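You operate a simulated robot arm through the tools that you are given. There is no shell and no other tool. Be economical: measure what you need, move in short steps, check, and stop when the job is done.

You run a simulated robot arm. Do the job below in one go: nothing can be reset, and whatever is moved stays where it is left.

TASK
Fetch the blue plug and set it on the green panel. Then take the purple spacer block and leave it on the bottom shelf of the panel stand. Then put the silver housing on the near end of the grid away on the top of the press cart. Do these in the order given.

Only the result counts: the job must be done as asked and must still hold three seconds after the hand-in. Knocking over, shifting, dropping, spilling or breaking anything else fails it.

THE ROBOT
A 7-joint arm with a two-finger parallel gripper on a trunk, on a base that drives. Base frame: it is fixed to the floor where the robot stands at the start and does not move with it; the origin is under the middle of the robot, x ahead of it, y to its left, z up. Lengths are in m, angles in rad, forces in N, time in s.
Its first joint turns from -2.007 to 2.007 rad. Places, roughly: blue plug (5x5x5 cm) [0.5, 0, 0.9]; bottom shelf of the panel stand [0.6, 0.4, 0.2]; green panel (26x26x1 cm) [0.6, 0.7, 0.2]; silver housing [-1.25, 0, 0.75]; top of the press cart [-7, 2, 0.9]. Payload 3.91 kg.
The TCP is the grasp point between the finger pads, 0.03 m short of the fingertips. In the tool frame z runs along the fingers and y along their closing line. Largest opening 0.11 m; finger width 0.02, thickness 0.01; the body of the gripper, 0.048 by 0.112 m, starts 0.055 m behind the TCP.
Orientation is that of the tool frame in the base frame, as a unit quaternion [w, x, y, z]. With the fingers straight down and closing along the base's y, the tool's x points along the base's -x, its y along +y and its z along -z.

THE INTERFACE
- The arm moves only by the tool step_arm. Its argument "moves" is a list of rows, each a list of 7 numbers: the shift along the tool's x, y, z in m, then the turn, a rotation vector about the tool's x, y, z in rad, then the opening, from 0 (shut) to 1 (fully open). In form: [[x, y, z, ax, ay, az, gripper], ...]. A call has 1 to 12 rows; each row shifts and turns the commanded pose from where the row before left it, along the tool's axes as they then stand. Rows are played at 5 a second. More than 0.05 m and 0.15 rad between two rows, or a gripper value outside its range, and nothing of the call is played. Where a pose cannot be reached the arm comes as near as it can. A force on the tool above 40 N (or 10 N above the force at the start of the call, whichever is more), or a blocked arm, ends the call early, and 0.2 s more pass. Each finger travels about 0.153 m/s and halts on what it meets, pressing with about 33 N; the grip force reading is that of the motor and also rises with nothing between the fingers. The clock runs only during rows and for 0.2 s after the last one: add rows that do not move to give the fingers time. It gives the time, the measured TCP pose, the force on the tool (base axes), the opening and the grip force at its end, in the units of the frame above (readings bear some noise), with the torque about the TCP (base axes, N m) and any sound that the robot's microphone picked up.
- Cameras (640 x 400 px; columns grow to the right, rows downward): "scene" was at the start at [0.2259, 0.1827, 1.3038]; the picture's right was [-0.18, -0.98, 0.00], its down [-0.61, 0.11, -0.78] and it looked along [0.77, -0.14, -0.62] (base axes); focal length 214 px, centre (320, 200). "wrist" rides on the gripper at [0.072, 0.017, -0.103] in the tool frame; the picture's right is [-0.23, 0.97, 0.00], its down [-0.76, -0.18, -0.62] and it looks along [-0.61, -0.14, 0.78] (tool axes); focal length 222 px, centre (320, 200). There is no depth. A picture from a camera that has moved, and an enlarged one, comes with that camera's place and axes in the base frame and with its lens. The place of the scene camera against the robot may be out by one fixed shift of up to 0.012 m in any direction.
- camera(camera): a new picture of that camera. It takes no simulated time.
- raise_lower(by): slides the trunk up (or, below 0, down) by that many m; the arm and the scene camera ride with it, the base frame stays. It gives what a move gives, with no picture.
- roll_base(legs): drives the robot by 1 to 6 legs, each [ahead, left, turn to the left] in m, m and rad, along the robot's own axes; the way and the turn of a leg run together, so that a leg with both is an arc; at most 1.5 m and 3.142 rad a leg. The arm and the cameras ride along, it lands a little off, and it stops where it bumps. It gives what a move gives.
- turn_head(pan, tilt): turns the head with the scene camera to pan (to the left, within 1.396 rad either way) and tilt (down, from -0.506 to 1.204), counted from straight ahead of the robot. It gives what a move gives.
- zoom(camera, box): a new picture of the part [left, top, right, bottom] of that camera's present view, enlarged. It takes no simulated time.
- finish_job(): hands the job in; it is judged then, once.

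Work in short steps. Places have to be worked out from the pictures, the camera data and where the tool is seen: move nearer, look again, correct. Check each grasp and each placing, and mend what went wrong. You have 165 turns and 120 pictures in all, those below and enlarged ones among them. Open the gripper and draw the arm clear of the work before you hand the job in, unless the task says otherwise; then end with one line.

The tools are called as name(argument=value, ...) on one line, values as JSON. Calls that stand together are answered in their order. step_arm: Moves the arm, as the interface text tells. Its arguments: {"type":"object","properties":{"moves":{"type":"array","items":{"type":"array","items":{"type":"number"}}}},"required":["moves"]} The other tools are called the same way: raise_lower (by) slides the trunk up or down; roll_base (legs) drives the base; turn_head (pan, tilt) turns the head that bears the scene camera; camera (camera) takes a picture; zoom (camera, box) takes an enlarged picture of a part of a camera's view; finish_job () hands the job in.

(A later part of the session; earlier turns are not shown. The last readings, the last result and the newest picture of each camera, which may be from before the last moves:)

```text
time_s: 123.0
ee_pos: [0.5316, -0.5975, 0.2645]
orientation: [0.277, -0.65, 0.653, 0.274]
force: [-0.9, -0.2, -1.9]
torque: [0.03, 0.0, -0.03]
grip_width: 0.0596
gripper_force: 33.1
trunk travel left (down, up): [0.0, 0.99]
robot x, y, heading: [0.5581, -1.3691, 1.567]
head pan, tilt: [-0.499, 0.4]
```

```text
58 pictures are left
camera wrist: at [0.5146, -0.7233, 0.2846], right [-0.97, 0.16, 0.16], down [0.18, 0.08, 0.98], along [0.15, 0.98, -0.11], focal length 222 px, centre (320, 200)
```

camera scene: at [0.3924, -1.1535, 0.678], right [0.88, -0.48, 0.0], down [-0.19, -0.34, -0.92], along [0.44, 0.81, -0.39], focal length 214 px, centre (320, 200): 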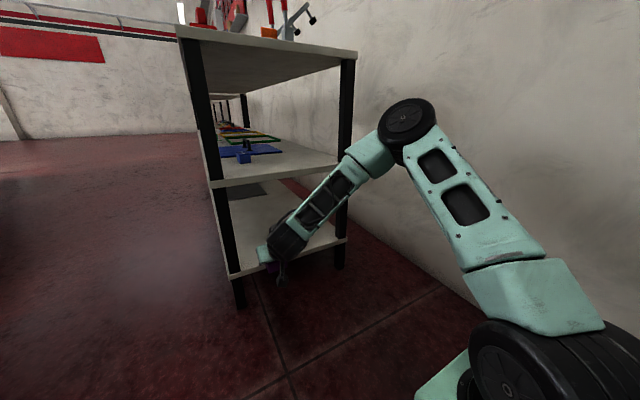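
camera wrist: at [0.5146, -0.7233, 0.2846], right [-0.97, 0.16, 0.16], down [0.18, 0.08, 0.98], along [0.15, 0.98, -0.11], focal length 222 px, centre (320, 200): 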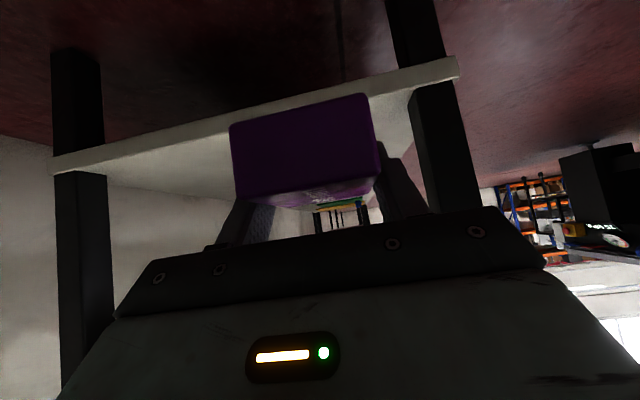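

Clearances look fine. Lower arm 2.5 cm and drive 0.17 m in, then check.

step_arm(moves=[[0.009, 0, 0.0087, 0, 0, 0, 0.2], [0.009, 0, 0.0087, 0, 0, 0, 0.2], [0, 0, 0, 0, 0, 0, 0.2]])

roll_base(legs=[[0.17, 0, 0]])

camera(camera="wrist")

camera(camera="scene")

```text
time_s: 123.8
ee_pos: [0.5304, -0.5976, 0.2404]
orientation: [0.277, -0.65, 0.653, 0.274]
force: [-0.7, 0.4, -0.8]
torque: [0.04, -0.05, 0.03]
grip_width: 0.0596
gripper_force: 32.7
trunk travel left (down, up): [0.0, 0.99]
robot x, y, heading: [0.5494, -1.3652, 1.569]
head pan, tilt: [-0.499, 0.4]
```

```text
time_s: 125.3
ee_pos: [0.5319, -0.4277, 0.2402]
orientation: [0.276, -0.65, 0.652, 0.275]
force: [0.0, -0.3, -1.7]
torque: [0.02, 0.03, 0.04]
grip_width: 0.0595
gripper_force: 33.1
trunk travel left (down, up): [0.0, 0.99]
robot x, y, heading: [0.5515, -1.2022, 1.567]
head pan, tilt: [-0.499, 0.4]
```

```text
57 pictures are left
camera wrist: at [0.5158, -0.5522, 0.26], right [-0.97, 0.16, 0.16], down [0.18, 0.08, 0.98], along [0.15, 0.98, -0.11], focal length 222 px, centre (320, 200)
```

wrist: 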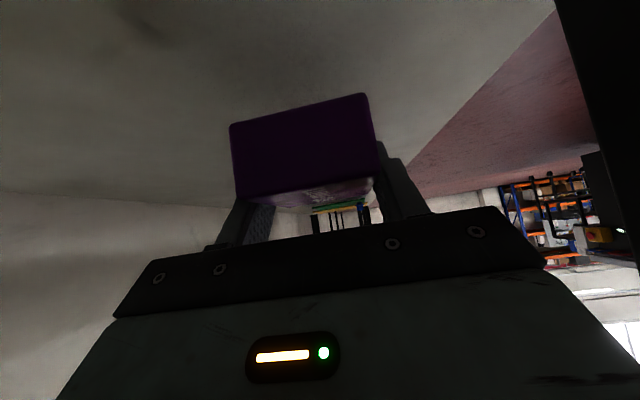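

```text
56 pictures are left
camera scene: at [0.3937, -0.9831, 0.678], right [0.88, -0.48, 0.0], down [-0.19, -0.34, -0.92], along [0.45, 0.81, -0.39], focal length 214 px, centre (320, 200)
```

scene: 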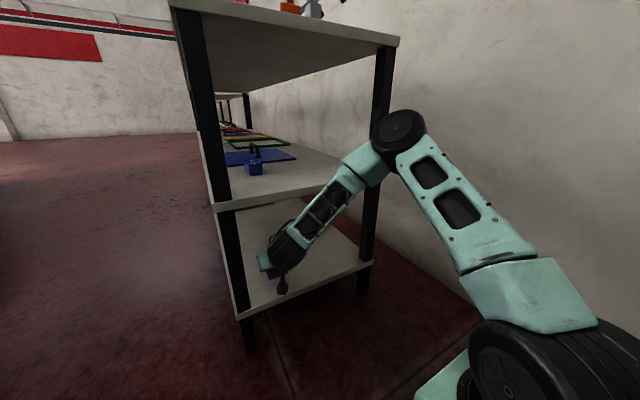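

Block is over the bottom shelf. Lower to about 0.21, then feel for contact.

step_arm(moves=[[0.0085, 0, 0.0083, 0, 0, 0, 0.2], [0.0085, 0, 0.0083, 0, 0, 0, 0.2], [0.004, 0, 0.004, 0, 0, 0, 0.2], [0, 0, 0, 0, 0, 0, 0.2]])

step_arm(moves=[[0.0022, 0, 0.0021, 0, 0, 0, 0.2], [0, 0, 0, 0, 0, 0, 0.2]])

step_arm(moves=[[0.0015, 0, 0.0014, 0, 0, 0, 0.2], [0, 0, 0, 0, 0, 0, 0.2]])

step_arm(moves=[[0.0015, 0, 0.0014, 0, 0, 0, 0.2], [0, 0, 0, 0, 0, 0, 0.2]])

step_arm(moves=[[0.0015, 0, 0.0014, 0, 0, 0, 0.2], [0, 0, 0, 0, 0, 0, 0.2]])

```text
time_s: 126.3
ee_pos: [0.5335, -0.4272, 0.2096]
orientation: [0.278, -0.649, 0.653, 0.274]
force: [-0.6, -0.7, -1.6]
torque: [0.01, -0.01, 0.0]
grip_width: 0.0596
gripper_force: 33.2
trunk travel left (down, up): [0.0, 0.99]
robot x, y, heading: [0.5558, -1.1997, 1.566]
head pan, tilt: [-0.499, 0.4]
```

```text
time_s: 126.9
ee_pos: [0.5334, -0.4253, 0.2066]
orientation: [0.277, -0.649, 0.653, 0.273]
force: [-0.2, 0.5, -1.1]
torque: [0.01, 0.01, -0.02]
grip_width: 0.0595
gripper_force: 32.9
trunk travel left (down, up): [0.0, 0.99]
robot x, y, heading: [0.5569, -1.2027, 1.569]
head pan, tilt: [-0.499, 0.4]
```

```text
time_s: 127.5
ee_pos: [0.5312, -0.4274, 0.2047]
orientation: [0.277, -0.65, 0.653, 0.274]
force: [-0.4, 0.0, -1.2]
torque: [0.02, -0.01, 0.03]
grip_width: 0.0595
gripper_force: 32.3
trunk travel left (down, up): [0.0, 0.99]
robot x, y, heading: [0.5516, -1.2018, 1.566]
head pan, tilt: [-0.499, 0.4]
```

```text
time_s: 128.1
ee_pos: [0.5334, -0.4274, 0.2026]
orientation: [0.277, -0.649, 0.654, 0.274]
force: [0.8, -0.4, -1.6]
torque: [0.03, 0.0, 0.0]
grip_width: 0.0596
gripper_force: 33.1
trunk travel left (down, up): [0.0, 0.99]
robot x, y, heading: [0.5544, -1.2009, 1.564]
head pan, tilt: [-0.499, 0.4]
```

```text
time_s: 128.7
ee_pos: [0.5332, -0.4273, 0.2007]
orientation: [0.277, -0.649, 0.653, 0.275]
force: [-0.4, -0.1, -1.6]
torque: [-0.03, 0.02, -0.01]
grip_width: 0.0596
gripper_force: 33.1
trunk travel left (down, up): [0.0, 0.99]
robot x, y, heading: [0.5557, -1.1994, 1.566]
head pan, tilt: [-0.499, 0.4]
```

step_arm(moves=[[0.0015, 0, 0.0014, 0, 0, 0, 0.2], [0, 0, 0, 0, 0, 0, 0.2]])

step_arm(moves=[[0.0015, 0, 0.0014, 0, 0, 0, 0.2], [0, 0, 0, 0, 0, 0, 0.2]])

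step_arm(moves=[[0.0015, 0, 0.0014, 0, 0, 0, 0.2], [0, 0, 0, 0, 0, 0, 0.2]])

step_arm(moves=[[0.0015, 0, 0.0014, 0, 0, 0, 0.2], [0, 0, 0, 0, 0, 0, 0.2]])

```text
time_s: 129.3
ee_pos: [0.5329, -0.4275, 0.1994]
orientation: [0.277, -0.65, 0.653, 0.274]
force: [0.1, 0.0, -1.9]
torque: [0.01, -0.02, 0.0]
grip_width: 0.0596
gripper_force: 32.6
trunk travel left (down, up): [0.0, 0.99]
robot x, y, heading: [0.557, -1.2003, 1.563]
head pan, tilt: [-0.499, 0.4]
```

```text
time_s: 129.9
ee_pos: [0.5313, -0.4273, 0.1981]
orientation: [0.277, -0.649, 0.652, 0.276]
force: [1.5, -3.1, 14.9]
torque: [-0.82, 0.04, 0.09]
grip_width: 0.0596
gripper_force: 32.8
trunk travel left (down, up): [0.0, 0.99]
robot x, y, heading: [0.557, -1.1994, 1.561]
head pan, tilt: [-0.499, 0.4]
```

```text
time_s: 130.5
ee_pos: [0.5316, -0.426, 0.1993]
orientation: [0.279, -0.649, 0.652, 0.276]
force: [2.7, -8.1, 32.0]
torque: [0.14, 0.03, 0.02]
grip_width: 0.06
gripper_force: 33.0
trunk travel left (down, up): [0.0, 0.99]
robot x, y, heading: [0.5539, -1.2016, 1.568]
head pan, tilt: [-0.499, 0.4]
```

```text
time_s: 130.8
ee_pos: [0.5318, -0.426, 0.1974]
orientation: [0.28, -0.648, 0.652, 0.277]
force: [2.4, -2.3, 16.6]
torque: [-0.79, -0.01, 0.02]
grip_width: 0.0599
gripper_force: 33.2
trunk travel left (down, up): [0.0, 0.99]
robot x, y, heading: [0.5534, -1.2009, 1.565]
head pan, tilt: [-0.499, 0.4]
stopped in row 1: the force on the tool passed its limit (the readings are from after the stop); the commanded pose is now the measured one
```

Contact with the bottom shelf. Unload, open, and retreat along the tool axis.

step_arm(moves=[[-0.0005, 0, -0.0005, 0, 0, 0, 0.2], [0, 0, 0, 0, 0, 0, 0.62], [0, 0, 0, 0, 0, 0, 0.75], [0, 0, 0, 0, 0, 0, 0.75], [0, 0, -0.02, 0, 0, 0, 0.75], [0, 0, -0.04, 0, 0, 0, 0.75], [0, 0, 0, 0, 0, 0, 0.75]])

camera(camera="wrist")

```text
time_s: 132.4
ee_pos: [0.5316, -0.4713, 0.2381]
orientation: [0.278, -0.649, 0.652, 0.275]
force: [0.6, 0.6, 0.1]
torque: [-0.02, -0.02, 0.01]
grip_width: 0.0826
gripper_force: 0.0
trunk travel left (down, up): [0.0, 0.99]
robot x, y, heading: [0.557, -1.2035, 1.565]
head pan, tilt: [-0.499, 0.4]
```

```text
55 pictures are left
camera wrist: at [0.5154, -0.5956, 0.2587], right [-0.97, 0.16, 0.16], down [0.18, 0.08, 0.98], along [0.15, 0.98, -0.1], focal length 222 px, centre (320, 200)
```

wrist: 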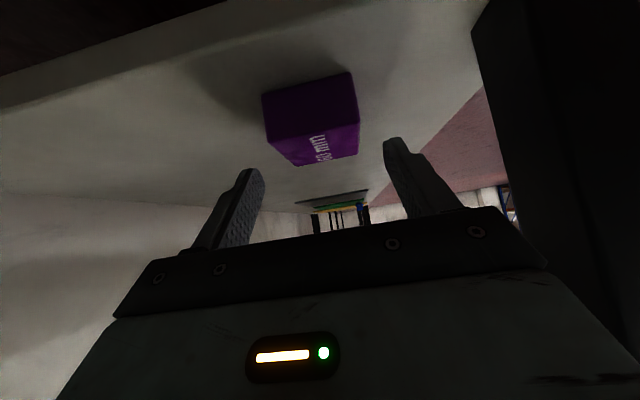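

Purple block rests on the bottom shelf. I back out, raise, move left off the bench, and look toward the grid.

roll_base(legs=[[-0.25, 0, 0], [0, 0.62, 0]])

raise_lower(by=0.4)

raise_lower(by=0.3)

turn_head(pan=0.5, tilt=0.5)

camera(camera="scene")

```text
time_s: 137.3
ee_pos: [-0.0963, -0.7097, 0.2394]
orientation: [0.278, -0.649, 0.652, 0.276]
force: [0.7, 0.2, 1.2]
torque: [0.02, -0.03, 0.0]
grip_width: 0.0823
gripper_force: 0.2
trunk travel left (down, up): [0.0, 0.99]
robot x, y, heading: [-0.0745, -1.4411, 1.567]
head pan, tilt: [-0.499, 0.4]
```

```text
time_s: 141.2
ee_pos: [-0.0954, -0.7093, 0.639]
orientation: [0.279, -0.649, 0.652, 0.276]
force: [0.4, 0.2, 0.1]
torque: [-0.04, -0.01, 0.02]
grip_width: 0.0825
gripper_force: 0.0
trunk travel left (down, up): [-0.4, 0.59]
robot x, y, heading: [-0.0753, -1.439, 1.569]
head pan, tilt: [-0.499, 0.4]
```

```text
time_s: 144.2
ee_pos: [-0.0973, -0.7099, 0.9393]
orientation: [0.28, -0.648, 0.652, 0.276]
force: [1.3, -0.5, 0.9]
torque: [-0.02, 0.0, -0.03]
grip_width: 0.0824
gripper_force: 0.1
trunk travel left (down, up): [-0.7, 0.29]
robot x, y, heading: [-0.0715, -1.4425, 1.57]
head pan, tilt: [-0.499, 0.4]
```

```text
time_s: 145.4
ee_pos: [-0.0948, -0.7111, 0.9402]
orientation: [0.279, -0.649, 0.652, 0.276]
force: [0.1, 0.2, 0.1]
torque: [0.05, -0.02, 0.02]
grip_width: 0.0827
gripper_force: 0.0
trunk travel left (down, up): [-0.7, 0.29]
robot x, y, heading: [-0.0753, -1.4407, 1.568]
head pan, tilt: [0.499, 0.499]
```

```text
54 pictures are left
camera scene: at [-0.3227, -1.2238, 1.3689], right [0.88, 0.47, 0.0], down [0.23, -0.42, -0.88], along [-0.41, 0.77, -0.48], focal length 214 px, centre (320, 200)
```

scene: 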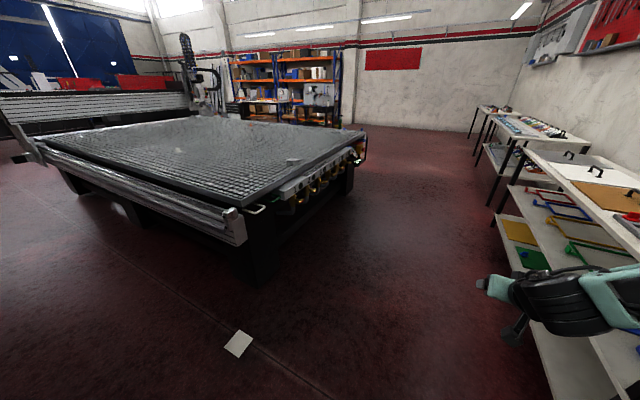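

The grid bed is seen with small silver objects on it. Zooming.

zoom(camera="scene", box=[150, 110, 374, 250])

zoom(camera="scene", box=[250, 140, 330, 190])

```text
2.86 times, centred on (262, 180) of scene
camera zoom: at [-0.3227, -1.2238, 1.3689], right [0.88, 0.47, 0.0], down [0.23, -0.42, -0.88], along [-0.41, 0.77, -0.48], focal length 613 px, centre (486, 257)
```

zoom: 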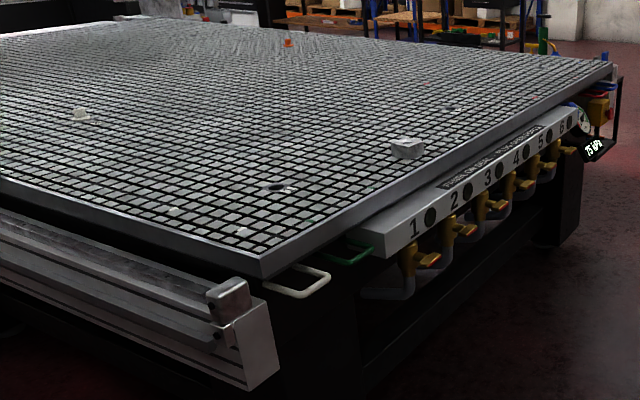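

```text
8.00 times, centred on (290, 165) of scene
camera zoom: at [-0.3227, -1.2238, 1.3689], right [0.88, 0.47, 0.0], down [0.23, -0.42, -0.88], along [-0.41, 0.77, -0.48], focal length 1716 px, centre (560, 480)
```

zoom: 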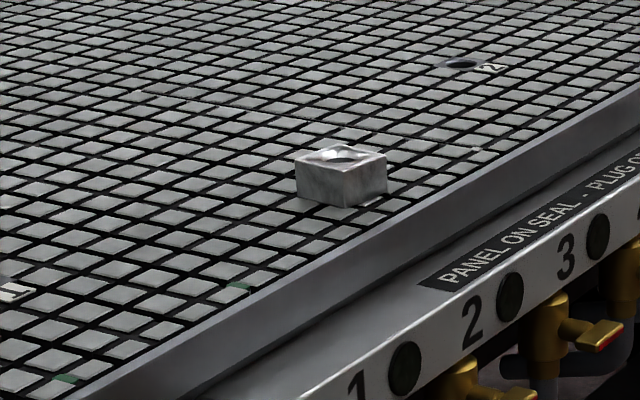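

The housing sits on the near end of the grid around (−1.36, 0.2). I'll drive up the aisle, turn to face it, and look closer.

roll_base(legs=[[0.45, 0, 0], [0, 0, 1.571], [0.07, -1.0, 0]])

turn_head(pan=0.0, tilt=0.6)

camera(camera="scene")

camera(camera="wrist")

```text
time_s: 156.8
ee_pos: [-0.8747, -0.0176, 0.9401]
orientation: [0.0, 0.92, 0.004, -0.392]
force: [0.0, 0.1, -0.1]
torque: [0.01, -0.07, 0.0]
grip_width: 0.0825
gripper_force: 0.1
trunk travel left (down, up): [-0.7, 0.29]
robot x, y, heading: [-0.1423, 0.0161, -3.136]
head pan, tilt: [0.499, 0.499]
```

```text
time_s: 157.7
ee_pos: [-0.8747, -0.0161, 0.9398]
orientation: [0.0, 0.92, 0.004, -0.392]
force: [-0.2, 0.1, 0.5]
torque: [-0.02, -0.02, -0.02]
grip_width: 0.0826
gripper_force: 0.1
trunk travel left (down, up): [-0.7, 0.29]
robot x, y, heading: [-0.1404, 0.0159, -3.137]
head pan, tilt: [0.0, 0.6]
```

```text
51 pictures are left
camera scene: at [-0.374, -0.1979, 1.3598], right [-0.01, 1.0, 0.0], down [0.56, 0.0, -0.83], along [-0.83, -0.01, -0.56], focal length 214 px, centre (320, 200)
```

scene: 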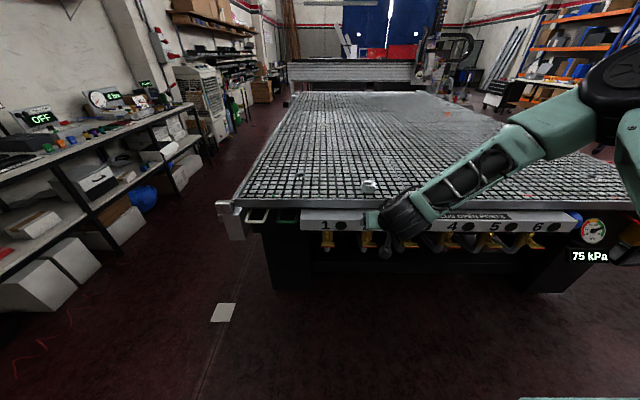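

```text
50 pictures are left
camera wrist: at [-0.7488, -0.0325, 0.9588], right [-0.15, -0.98, 0.16], down [-0.08, 0.18, 0.98], along [-0.99, 0.13, -0.1], focal length 222 px, centre (320, 200)
```

wrist: 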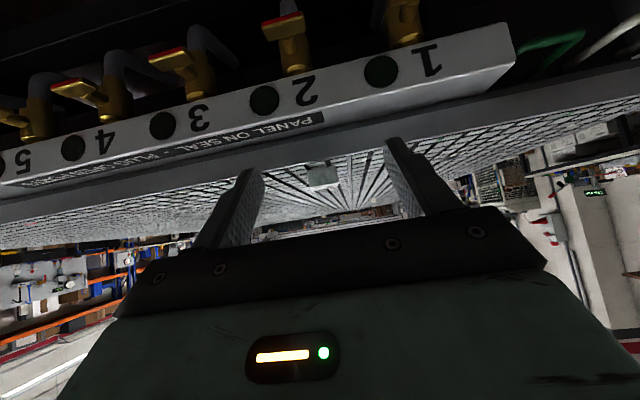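

Triangulated housing ≈ (−1.22, 0.01, 0.85). Zooming for its shape and orientation.

zoom(camera="scene", box=[320, 160, 416, 220])

zoom(camera="wrist", box=[260, 130, 388, 210])

```text
6.67 times, centred on (368, 190) of scene
camera zoom: at [-0.374, -0.1979, 1.3598], right [-0.01, 1.0, 0.0], down [0.56, 0.0, -0.83], along [-0.83, -0.01, -0.56], focal length 1430 px, centre (0, 267)
```

zoom: 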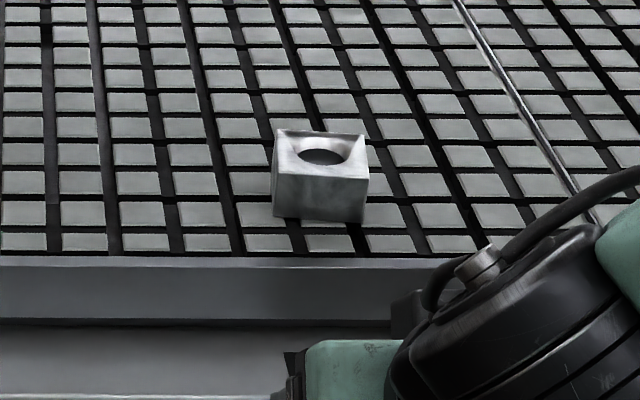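

```text
5.00 times, centred on (324, 170) of wrist
camera zoom: at [-0.7488, -0.0325, 0.9588], right [-0.15, -0.98, 0.16], down [-0.08, 0.18, 0.98], along [-0.99, 0.13, -0.1], focal length 1111 px, centre (300, 350)
```

zoom: 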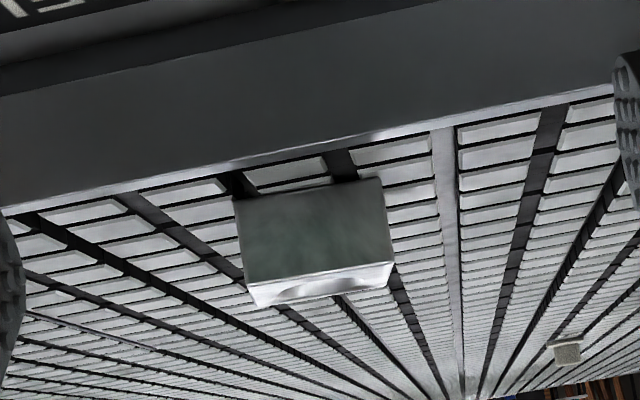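

Housing is ~6 cm wide, yawed ~0.1 rad, front face near x≈−1.19, bed at z≈0.85. I approach partway, turning slightly to align.

roll_base(legs=[[0.18, 0.07, 0], [0, 0, -0.1]])

camera(camera="wrist")

zoom(camera="scene", box=[280, 160, 440, 260])

```text
time_s: 159.8
ee_pos: [-1.0551, -0.0156, 0.9403]
orientation: [-0.019, 0.919, -0.042, -0.392]
force: [0.2, -1.0, 0.0]
torque: [0.01, -0.01, -0.02]
grip_width: 0.0824
gripper_force: 0.0
trunk travel left (down, up): [-0.7, 0.29]
robot x, y, heading: [-0.3272, -0.053, 3.055]
head pan, tilt: [0.0, 0.6]
```

```text
47 pictures are left
camera wrist: at [-0.9308, -0.0427, 0.9588], right [-0.25, -0.96, 0.16], down [-0.06, 0.18, 0.98], along [-0.97, 0.23, -0.1], focal length 222 px, centre (320, 200)
```

wrist: 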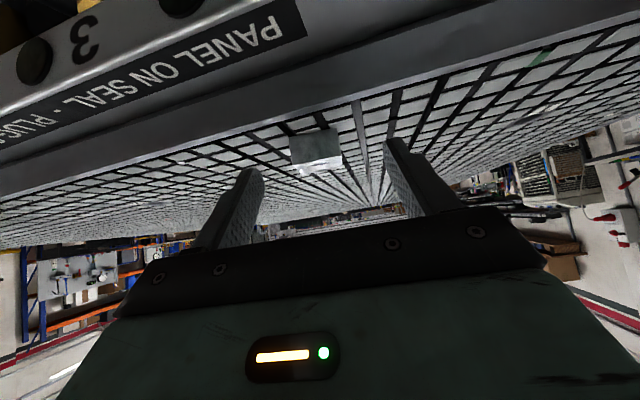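

```text
4.00 times, centred on (360, 210) of scene
camera zoom: at [-0.5735, -0.2445, 1.3598], right [0.09, 1.0, 0.0], down [0.56, -0.05, -0.83], along [-0.82, 0.08, -0.56], focal length 858 px, centre (160, 160)
```

zoom: 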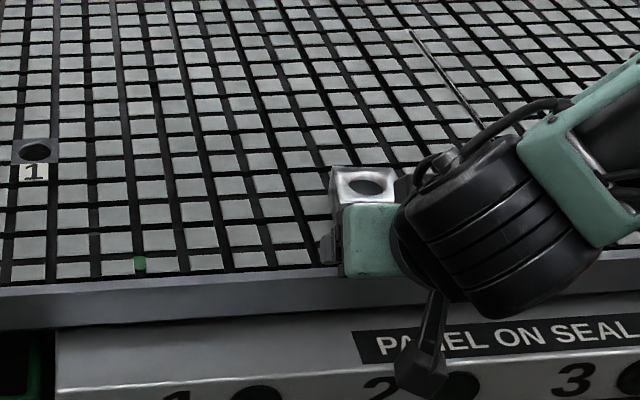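

Refined: housing centre ≈ (−1.208, 0.016), bed z≈0.853, yaw ≈0.16. I turn 0.06 more and drive over it at the current safe height.

roll_base(legs=[[0, 0, -0.06], [0.143, 0.035, 0]])

step_arm(moves=[[0, 0, 0, 0, 0, 0, 0.85], [0, 0, 0, 0, 0, 0, 0.85]])

camera(camera="wrist")

```text
time_s: 161.6
ee_pos: [-1.1986, 0.0175, 0.9397]
orientation: [-0.031, 0.917, -0.07, -0.391]
force: [0.5, 0.1, 0.2]
torque: [-0.02, 0.04, 0.01]
grip_width: 0.0826
gripper_force: 0.1
trunk travel left (down, up): [-0.7, 0.29]
robot x, y, heading: [-0.4747, -0.0645, 2.988]
head pan, tilt: [0.0, 0.6]
```

```text
time_s: 162.2
ee_pos: [-1.1972, 0.0172, 0.9398]
orientation: [-0.031, 0.917, -0.07, -0.391]
force: [0.5, 0.2, -0.1]
torque: [-0.01, -0.04, -0.01]
grip_width: 0.0933
gripper_force: 0.1
trunk travel left (down, up): [-0.7, 0.29]
robot x, y, heading: [-0.4711, -0.0712, 2.993]
head pan, tilt: [0.0, 0.6]
```

```text
45 pictures are left
camera wrist: at [-1.0762, -0.0182, 0.9588], right [-0.3, -0.94, 0.16], down [-0.05, 0.19, 0.98], along [-0.95, 0.29, -0.1], focal length 222 px, centre (320, 200)
```

wrist: 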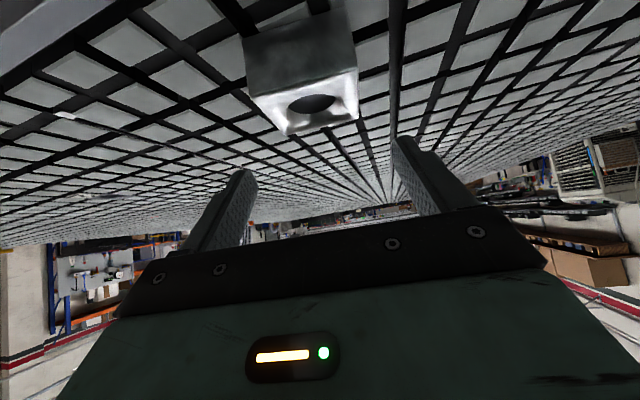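

Centred well (housing centre ≈ (−1.205, 0.015), top ≈0.888). Lower 4.5 cm and check.

step_arm(moves=[[0.011, 0.001, 0.0105, 0, 0, 0, 0.85], [0.011, 0.001, 0.0105, 0, 0, 0, 0.85], [0.01, 0, 0.0105, 0, 0, 0, 0.85], [0, 0, 0, 0, 0, 0, 0.85]])

camera(camera="wrist")

```text
time_s: 163.2
ee_pos: [-1.1986, 0.0174, 0.8935]
orientation: [-0.03, 0.917, -0.069, -0.392]
force: [0.4, -1.1, 1.0]
torque: [0.01, -0.01, 0.0]
grip_width: 0.0934
gripper_force: 0.1
trunk travel left (down, up): [-0.7, 0.29]
robot x, y, heading: [-0.4688, -0.0697, 2.983]
head pan, tilt: [0.0, 0.6]
```

```text
44 pictures are left
camera wrist: at [-1.0766, -0.019, 0.9138], right [-0.3, -0.94, 0.16], down [-0.05, 0.19, 0.98], along [-0.95, 0.29, -0.1], focal length 222 px, centre (320, 200)
```

wrist: 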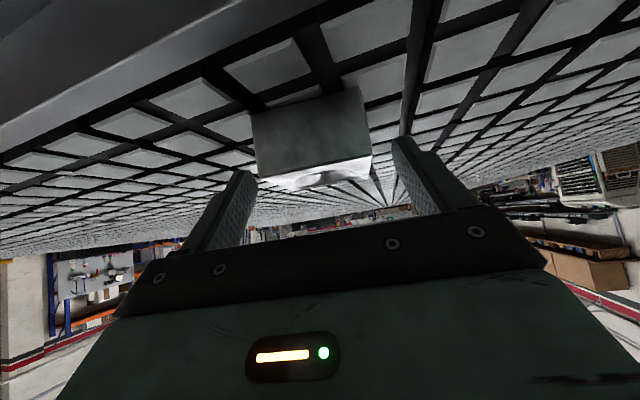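

Well aligned. Lower 9 mm more and close.

step_arm(moves=[[0.0035, 0.001, 0.0035, 0, 0, 0, 0.85], [0.003, 0, 0.003, 0, 0, 0, 0.85], [0, 0, 0, 0, 0, 0, 0.6], [0, 0, 0, 0, 0, 0, 0.4], [0, 0, 0, 0, 0, 0, 0.3], [0, 0, 0, 0, 0, 0, 0.3]])

camera(camera="wrist")

```text
time_s: 164.6
ee_pos: [-1.1999, 0.0146, 0.8858]
orientation: [-0.03, 0.917, -0.069, -0.391]
force: [-0.6, -0.5, -0.6]
torque: [-0.07, 0.12, 0.01]
grip_width: 0.0601
gripper_force: 32.7
trunk travel left (down, up): [-0.7, 0.29]
robot x, y, heading: [-0.475, -0.0667, 2.992]
head pan, tilt: [0.0, 0.6]
```

```text
43 pictures are left
camera wrist: at [-1.0773, -0.021, 0.9048], right [-0.3, -0.94, 0.16], down [-0.05, 0.19, 0.98], along [-0.95, 0.29, -0.1], focal length 222 px, centre (320, 200)
```

wrist: 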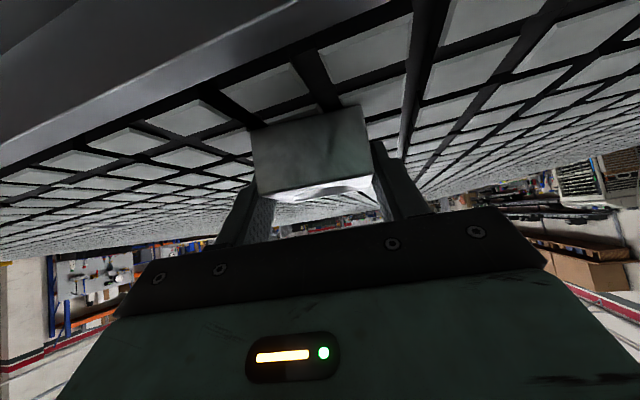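

Gripped at 0.060 m. Lift slowly and check.

step_arm(moves=[[-0.0035, 0, -0.0035, 0, 0, 0, 0.2], [-0.007, 0, -0.007, 0, 0, 0, 0.2], [-0.012, 0, -0.012, 0, 0, 0, 0.2], [-0.02, 0, -0.02, 0, 0, 0, 0.2], [-0.02, 0, -0.02, 0, 0, 0, 0.2], [0, 0, 0, 0, 0, 0, 0.2]])

camera(camera="wrist")

```text
time_s: 166.0
ee_pos: [-1.1982, 0.0153, 0.9723]
orientation: [-0.032, 0.917, -0.07, -0.392]
force: [0.5, 0.8, -3.2]
torque: [0.0, -0.01, 0.02]
grip_width: 0.0597
gripper_force: 32.7
trunk travel left (down, up): [-0.7, 0.29]
robot x, y, heading: [-0.4732, -0.068, 2.99]
head pan, tilt: [0.0, 0.6]
```

```text
42 pictures are left
camera wrist: at [-1.0754, -0.0205, 0.9915], right [-0.3, -0.94, 0.16], down [-0.05, 0.19, 0.98], along [-0.95, 0.29, -0.1], focal length 222 px, centre (320, 200)
```

wrist: 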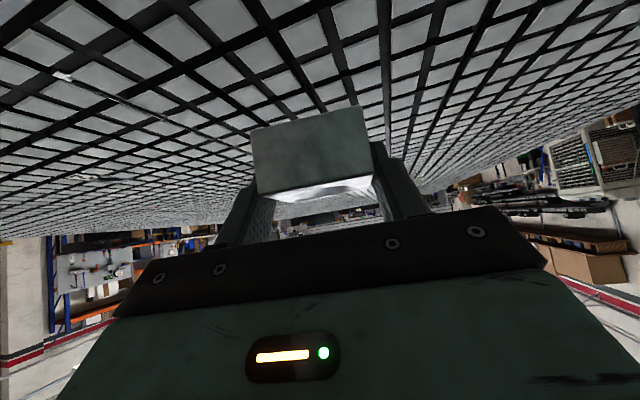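

Held. I back away from the bed and survey the +y side for the route to the press cart.

roll_base(legs=[[-0.35, 0, 0.15]])

turn_head(pan=-0.9, tilt=0.2)

camera(camera="scene")

turn_head(pan=0.0, tilt=0.2)

camera(camera="scene")

```text
time_s: 168.3
ee_pos: [-0.8578, -0.1197, 0.9716]
orientation: [-0.003, 0.92, -0.002, -0.392]
force: [0.0, 0.7, -3.0]
torque: [0.0, -0.03, -0.02]
grip_width: 0.0598
gripper_force: 32.9
trunk travel left (down, up): [-0.7, 0.29]
robot x, y, heading: [-0.1274, -0.0946, 3.139]
head pan, tilt: [0.0, 0.6]
```

```text
time_s: 169.5
ee_pos: [-0.8574, -0.1191, 0.972]
orientation: [-0.001, 0.92, 0.0, -0.393]
force: [0.0, 0.0, -2.3]
torque: [0.01, -0.01, 0.02]
grip_width: 0.0597
gripper_force: 32.8
trunk travel left (down, up): [-0.7, 0.29]
robot x, y, heading: [-0.1309, -0.0937, 3.141]
head pan, tilt: [-0.901, 0.201]
```

```text
41 pictures are left
camera scene: at [-0.3291, -0.2323, 1.3965], right [0.79, 0.62, 0.0], down [0.12, -0.16, -0.98], along [-0.61, 0.77, -0.2], focal length 214 px, centre (320, 200)
```

scene: 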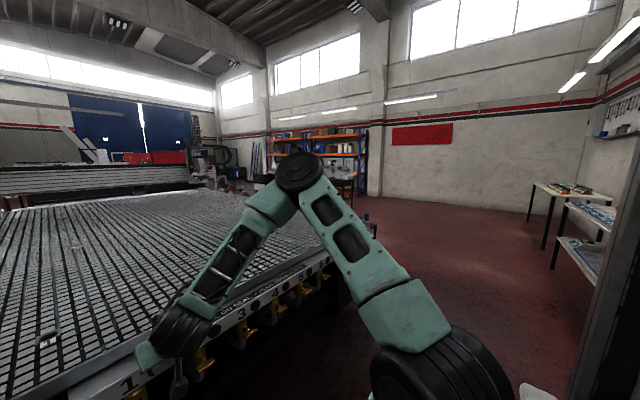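

```text
time_s: 170.7
ee_pos: [-0.8585, -0.1201, 0.972]
orientation: [-0.002, 0.92, -0.002, -0.393]
force: [-0.1, -0.9, -2.7]
torque: [-0.01, 0.0, -0.01]
grip_width: 0.0599
gripper_force: 33.1
trunk travel left (down, up): [-0.7, 0.29]
robot x, y, heading: [-0.1286, -0.0966, 3.141]
head pan, tilt: [0.0, 0.201]
```

```text
40 pictures are left
camera scene: at [-0.3647, -0.3051, 1.3966], right [0.01, 1.0, 0.0], down [0.2, 0.0, -0.98], along [-0.98, 0.0, -0.2], focal length 214 px, centre (320, 200)
```

scene: 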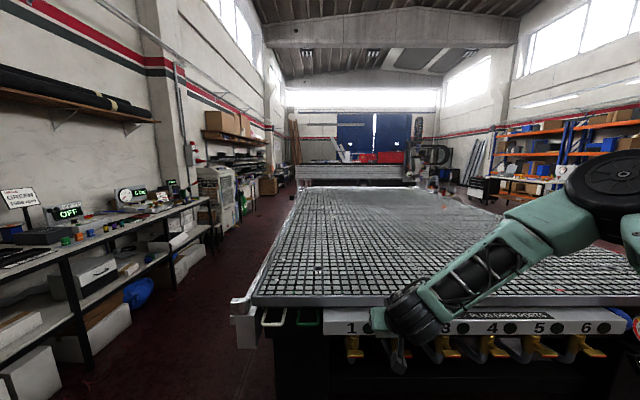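

Plenty of room on the +y side. I strafe right past the bed's corner to y≈2.1 and look down that aisle.

roll_base(legs=[[0, -1.1, 0], [0, -1.1, 0]])

turn_head(pan=0.0, tilt=0.3)

camera(camera="scene")

```text
time_s: 181.4
ee_pos: [-0.865, 2.0297, 0.9708]
orientation: [0.004, 0.92, 0.013, -0.392]
force: [0.3, -0.2, -2.8]
torque: [-0.01, -0.04, 0.0]
grip_width: 0.0598
gripper_force: 33.0
trunk travel left (down, up): [-0.7, 0.29]
robot x, y, heading: [-0.1342, 2.0816, -3.116]
head pan, tilt: [0.0, 0.201]
```

```text
time_s: 182.1
ee_pos: [-0.8654, 2.0294, 0.9728]
orientation: [0.005, 0.92, 0.013, -0.392]
force: [0.7, 0.4, -2.9]
torque: [0.03, -0.07, 0.03]
grip_width: 0.0597
gripper_force: 33.2
trunk travel left (down, up): [-0.7, 0.29]
robot x, y, heading: [-0.1375, 2.0791, -3.112]
head pan, tilt: [0.0, 0.3]
```

```text
39 pictures are left
camera scene: at [-0.3668, 1.861, 1.3873], right [-0.03, 1.0, 0.0], down [0.3, 0.01, -0.96], along [-0.95, -0.03, -0.3], focal length 214 px, centre (320, 200)
```

scene: 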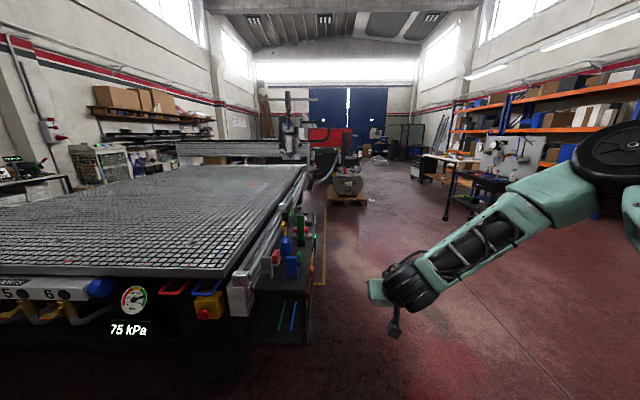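

The aisle is open. Zooming on the far part to identify the press cart.

zoom(camera="scene", box=[260, 100, 500, 250])

```text
2.67 times, centred on (380, 175) of scene
camera zoom: at [-0.3668, 1.861, 1.3873], right [-0.03, 1.0, 0.0], down [0.3, 0.01, -0.96], along [-0.95, -0.03, -0.3], focal length 572 px, centre (160, 267)
```

zoom: 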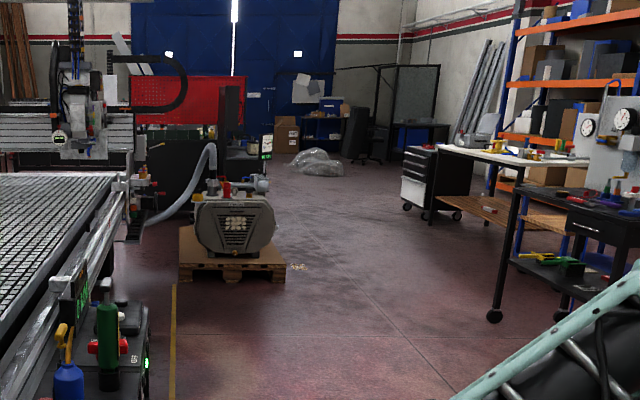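

A pump on a pallet stands at about (−4.8, 2.35); the cart should be behind it. I drive along y≈3.2.

roll_base(legs=[[0, -1.1, -0.03], [1.4, 0, 0], [1.4, 0, 0]])

turn_head(pan=0.15, tilt=0.3)

camera(camera="scene")

```text
time_s: 201.0
ee_pos: [-3.7091, 3.1747, 0.9715]
orientation: [-0.002, 0.92, -0.002, -0.393]
force: [-0.2, 0.2, -2.7]
torque: [0.03, -0.04, 0.04]
grip_width: 0.06
gripper_force: 32.7
trunk travel left (down, up): [-0.7, 0.29]
robot x, y, heading: [-2.9771, 3.1974, 3.135]
head pan, tilt: [0.0, 0.3]
```

```text
time_s: 201.7
ee_pos: [-3.7086, 3.1749, 0.9716]
orientation: [-0.003, 0.92, -0.004, -0.392]
force: [1.0, -0.8, -2.3]
torque: [0.01, 0.0, -0.01]
grip_width: 0.0598
gripper_force: 33.1
trunk travel left (down, up): [-0.7, 0.29]
robot x, y, heading: [-2.976, 3.2012, 3.138]
head pan, tilt: [0.15, 0.3]
```

```text
37 pictures are left
camera scene: at [-3.2154, 2.9751, 1.3873], right [-0.14, 0.99, 0.0], down [0.29, 0.04, -0.96], along [-0.95, -0.14, -0.3], focal length 214 px, centre (320, 200)
```

scene: 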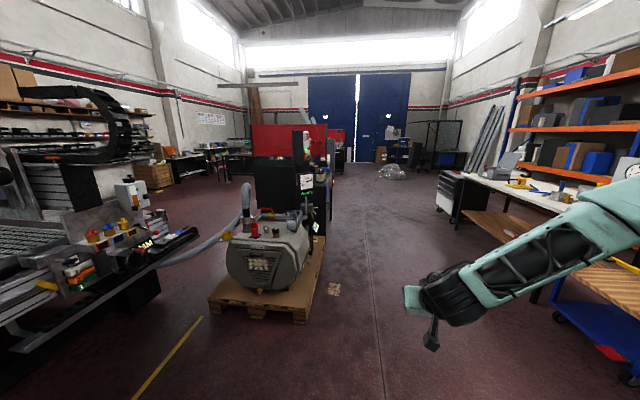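

Path ahead at y≈3.2 is clear. Forward another 2.2 m.

roll_base(legs=[[1.2, 0, 0], [1.0, 0, 0]])

turn_head(pan=0.5, tilt=0.35)

camera(camera="scene")

```text
time_s: 212.4
ee_pos: [-5.8725, 3.1594, 0.9722]
orientation: [0.0, 0.92, 0.004, -0.393]
force: [0.0, -0.8, -2.3]
torque: [-0.04, 0.0, 0.03]
grip_width: 0.0599
gripper_force: 33.3
trunk travel left (down, up): [-0.7, 0.29]
robot x, y, heading: [-5.1447, 3.1908, -3.133]
head pan, tilt: [0.15, 0.3]
```

```text
time_s: 213.2
ee_pos: [-5.8728, 3.1592, 0.9712]
orientation: [0.001, 0.92, 0.005, -0.392]
force: [-0.2, -0.3, -3.4]
torque: [-0.01, -0.05, -0.02]
grip_width: 0.06
gripper_force: 33.1
trunk travel left (down, up): [-0.7, 0.29]
robot x, y, heading: [-5.1409, 3.1911, -3.135]
head pan, tilt: [0.499, 0.351]
```

```text
36 pictures are left
camera scene: at [-5.3649, 2.935, 1.3826], right [-0.48, 0.87, 0.0], down [0.3, 0.17, -0.94], along [-0.82, -0.46, -0.34], focal length 214 px, centre (320, 200)
```

scene: 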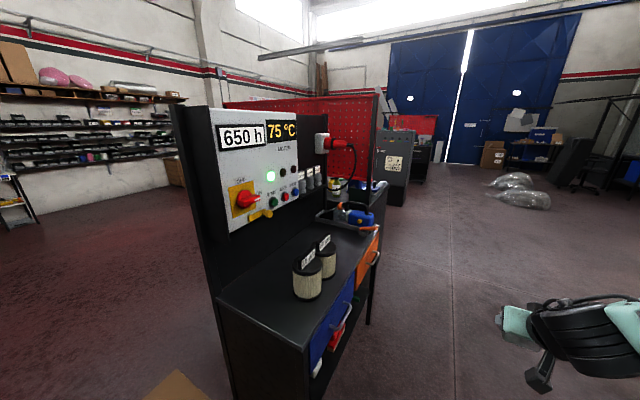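

This control cart is near (−6, 2.5); the press cart should be further at (−7, 2). Zoom there and on the right area.

zoom(camera="scene", box=[300, 100, 460, 200])

roll_base(legs=[[1.0, 0, 0]])

turn_head(pan=0.8, tilt=0.35)

camera(camera="scene")

```text
4.00 times, centred on (380, 150) of scene
camera zoom: at [-5.3649, 2.935, 1.3826], right [-0.48, 0.87, 0.0], down [0.3, 0.17, -0.94], along [-0.82, -0.46, -0.34], focal length 858 px, centre (80, 400)
```

zoom: 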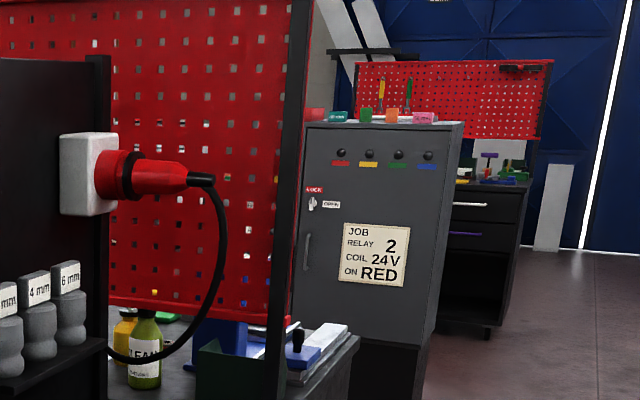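

```text
time_s: 218.3
ee_pos: [-6.8581, 3.1412, 0.971]
orientation: [0.002, 0.92, 0.008, -0.392]
force: [-0.6, -0.5, -2.6]
torque: [0.03, -0.04, 0.03]
grip_width: 0.0597
gripper_force: 32.8
trunk travel left (down, up): [-0.7, 0.29]
robot x, y, heading: [-6.1289, 3.1816, -3.124]
head pan, tilt: [0.499, 0.351]
```

```text
time_s: 219.1
ee_pos: [-6.8593, 3.141, 0.972]
orientation: [0.001, 0.92, 0.008, -0.393]
force: [-1.3, -0.1, -3.1]
torque: [0.02, -0.01, -0.01]
grip_width: 0.0599
gripper_force: 33.2
trunk travel left (down, up): [-0.7, 0.29]
robot x, y, heading: [-6.1288, 3.1814, -3.126]
head pan, tilt: [0.799, 0.351]
```

```text
34 pictures are left
camera scene: at [-6.3329, 2.8988, 1.3826], right [-0.73, 0.69, 0.0], down [0.24, 0.25, -0.94], along [-0.64, -0.68, -0.34], focal length 214 px, centre (320, 200)
```

scene: 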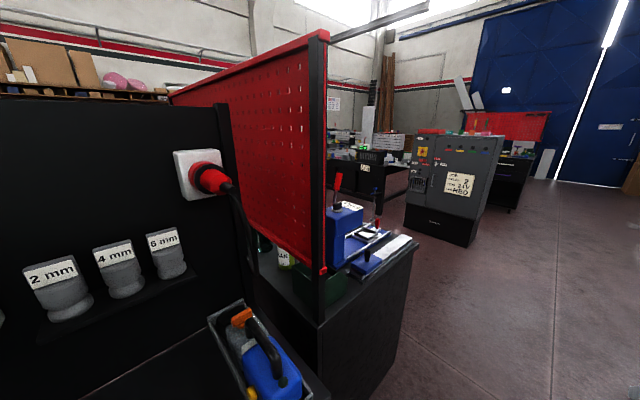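

A cart with a blue press behind the red pegboard is at about (−7, 2.3). I move ahead and turn to face it.

roll_base(legs=[[1.1, -0.15, 0]])

turn_head(pan=1.39, tilt=0.5)

camera(camera="scene")

```text
time_s: 224.9
ee_pos: [-7.9723, 3.3077, 0.9717]
orientation: [-0.003, 0.92, -0.005, -0.392]
force: [-0.1, 0.4, -2.9]
torque: [0.02, -0.04, 0.0]
grip_width: 0.0598
gripper_force: 32.6
trunk travel left (down, up): [-0.7, 0.29]
robot x, y, heading: [-7.2459, 3.3309, 3.133]
head pan, tilt: [0.799, 0.351]
```

```text
time_s: 225.9
ee_pos: [-7.9722, 3.3092, 0.9723]
orientation: [-0.004, 0.92, -0.005, -0.393]
force: [-0.1, 0.6, -3.1]
torque: [0.01, -0.04, -0.01]
grip_width: 0.0597
gripper_force: 33.3
trunk travel left (down, up): [-0.7, 0.29]
robot x, y, heading: [-7.2392, 3.3301, 3.128]
head pan, tilt: [1.389, 0.499]
```

```text
33 pictures are left
camera scene: at [-7.405, 3.0294, 1.3689], right [-0.98, 0.19, 0.0], down [0.09, 0.47, -0.88], along [-0.17, -0.86, -0.48], focal length 214 px, centre (320, 200)
```

scene: 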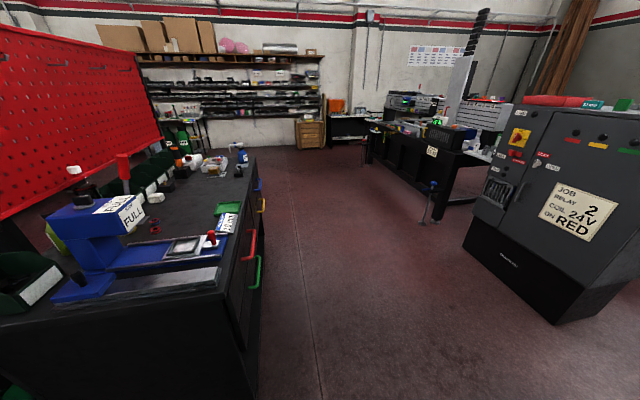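

This is the press cart (blue press on its top). Zoom on its top to find a free spot.

zoom(camera="scene", box=[20, 130, 300, 305])

```text
2.29 times, centred on (160, 218) of scene
camera zoom: at [-7.405, 3.0294, 1.3689], right [-0.98, 0.19, 0.0], down [0.09, 0.47, -0.88], along [-0.17, -0.86, -0.48], focal length 490 px, centre (686, 160)
```

zoom: 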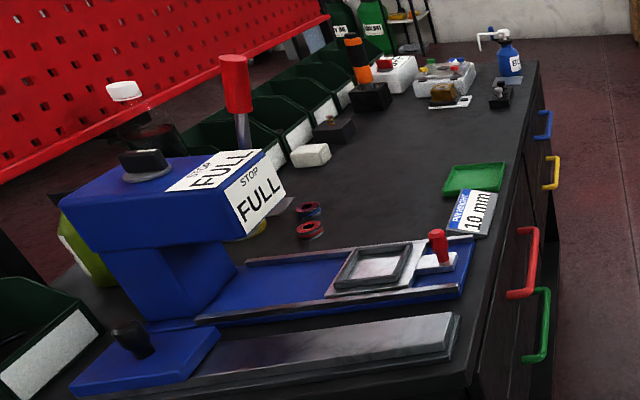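

Free area on the cart top around (−7.1, 1.95); cart edge at x≈−7.24. I raise 10 cm, drive round to its −x side, and will face it from there.

raise_lower(by=0.12)

roll_base(legs=[[0.86, 0, 0], [0, 0, 1.571], [1.35, 0, 0]])

turn_head(pan=0.7, tilt=0.5)

camera(camera="scene")

```text
time_s: 227.4
ee_pos: [-7.9719, 3.308, 1.0923]
orientation: [-0.002, 0.92, -0.004, -0.393]
force: [-0.7, -1.4, -2.9]
torque: [0.0, -0.01, -0.03]
grip_width: 0.0601
gripper_force: 33.1
trunk travel left (down, up): [-0.82, 0.17]
robot x, y, heading: [-7.2414, 3.3289, 3.131]
head pan, tilt: [1.389, 0.499]
```

```text
time_s: 242.2
ee_pos: [-8.1322, 1.2413, 1.0913]
orientation: [0.273, 0.659, 0.642, -0.282]
force: [0.5, 0.2, -3.2]
torque: [0.03, -0.01, -0.03]
grip_width: 0.0598
gripper_force: 33.3
trunk travel left (down, up): [-0.82, 0.17]
robot x, y, heading: [-8.1414, 1.9725, -1.598]
head pan, tilt: [1.389, 0.499]
```

```text
time_s: 243.2
ee_pos: [-8.1327, 1.2412, 1.0927]
orientation: [0.272, 0.659, 0.642, -0.282]
force: [0.2, 0.6, -3.2]
torque: [0.06, 0.01, 0.02]
grip_width: 0.0597
gripper_force: 33.1
trunk travel left (down, up): [-0.82, 0.17]
robot x, y, heading: [-8.1396, 1.9717, -1.598]
head pan, tilt: [0.7, 0.499]
```

```text
31 pictures are left
camera scene: at [-7.8839, 1.7469, 1.4889], right [-0.78, -0.62, 0.0], down [-0.3, 0.37, -0.88], along [0.55, -0.69, -0.48], focal length 214 px, centre (320, 200)
```

scene: 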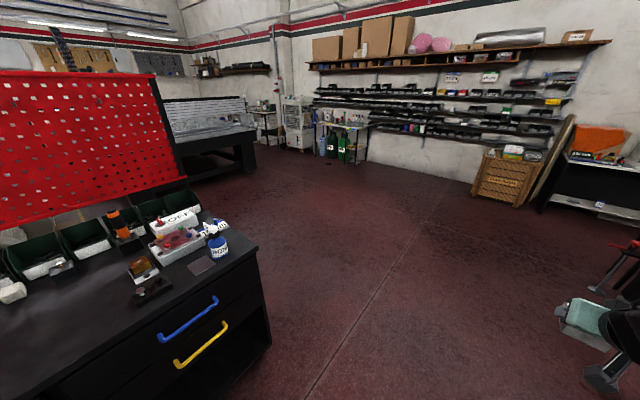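

Clear. Turn left to face the cart (+x) and look.

roll_base(legs=[[0, 0, 1.598]])

turn_head(pan=0.0, tilt=0.6)

camera(camera="scene")

camera(camera="wrist")

```text
time_s: 247.6
ee_pos: [-7.4114, 2.0127, 1.0915]
orientation: [0.393, -0.009, 0.92, 0.002]
force: [0.2, -0.8, -3.6]
torque: [-0.02, 0.04, 0.01]
grip_width: 0.0597
gripper_force: 32.9
trunk travel left (down, up): [-0.82, 0.17]
robot x, y, heading: [-8.1453, 1.9721, 0.02]
head pan, tilt: [0.7, 0.499]
```

```text
time_s: 248.6
ee_pos: [-7.4115, 2.0123, 1.0906]
orientation: [0.392, -0.009, 0.92, 0.002]
force: [0.4, -0.1, -2.7]
torque: [0.01, 0.09, -0.01]
grip_width: 0.0598
gripper_force: 32.9
trunk travel left (down, up): [-0.82, 0.17]
robot x, y, heading: [-8.1406, 1.9686, 0.016]
head pan, tilt: [0.0, 0.6]
```

```text
30 pictures are left
camera scene: at [-7.9151, 2.1747, 1.4798], right [0.02, -1.0, 0.0], down [-0.56, -0.01, -0.83], along [0.82, 0.02, -0.56], focal length 214 px, centre (320, 200)
```

scene: 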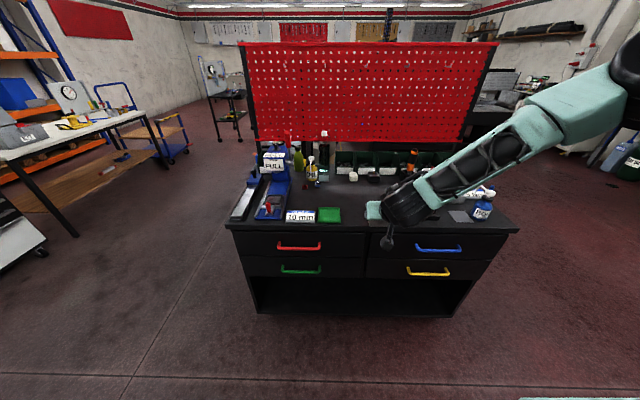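

```text
29 pictures are left
camera wrist: at [-7.5358, 2.0276, 1.1112], right [0.14, 0.98, 0.16], down [0.08, -0.17, 0.98], along [0.99, -0.12, -0.1], focal length 222 px, centre (320, 200)
```

wrist: 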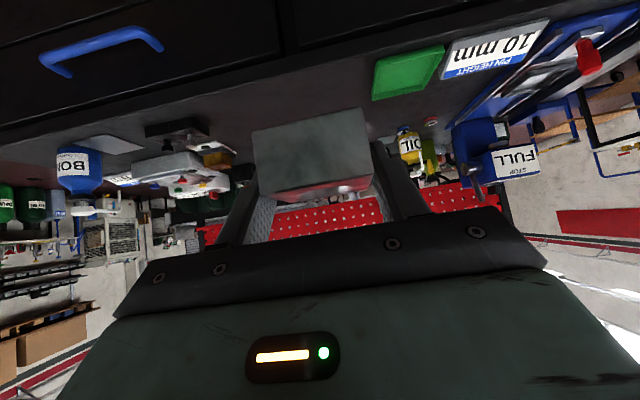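

Free strip between the green tray (y>2.10) and black items (y<1.78). I aim at y≈1.94, strafe and drive forward 0.31 m.

roll_base(legs=[[0, -0.07, -0.018], [0.3, 0, 0]])

camera(camera="wrist")

zoom(camera="scene", box=[240, 140, 560, 340])

```text
time_s: 251.3
ee_pos: [-7.1113, 1.9247, 1.0918]
orientation: [0.392, 0.003, 0.92, -0.003]
force: [-0.5, -0.5, -2.3]
torque: [0.0, 0.04, 0.02]
grip_width: 0.0599
gripper_force: 33.0
trunk travel left (down, up): [-0.82, 0.17]
robot x, y, heading: [-7.8421, 1.9052, -0.012]
head pan, tilt: [0.0, 0.6]
```

```text
28 pictures are left
camera wrist: at [-7.2352, 1.9424, 1.1112], right [0.16, 0.97, 0.16], down [0.08, -0.18, 0.98], along [0.98, -0.15, -0.1], focal length 222 px, centre (320, 200)
```

wrist: 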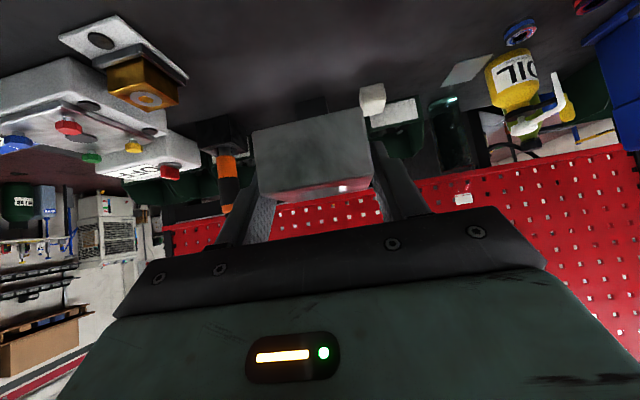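

```text
2.00 times, centred on (400, 240) of scene
camera zoom: at [-7.6104, 2.0991, 1.4798], right [-0.01, -1.0, 0.0], down [-0.56, 0.0, -0.83], along [0.82, -0.01, -0.56], focal length 429 px, centre (160, 120)
```

zoom: 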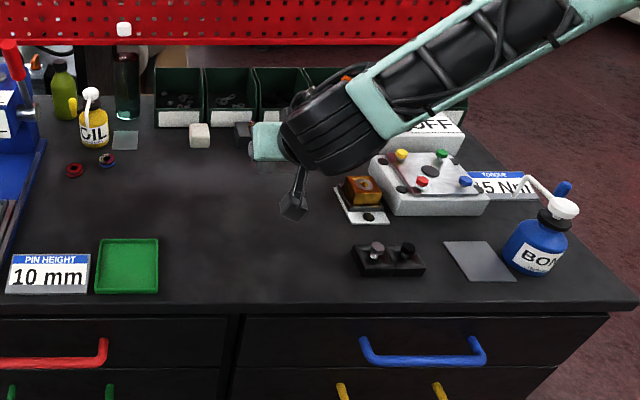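

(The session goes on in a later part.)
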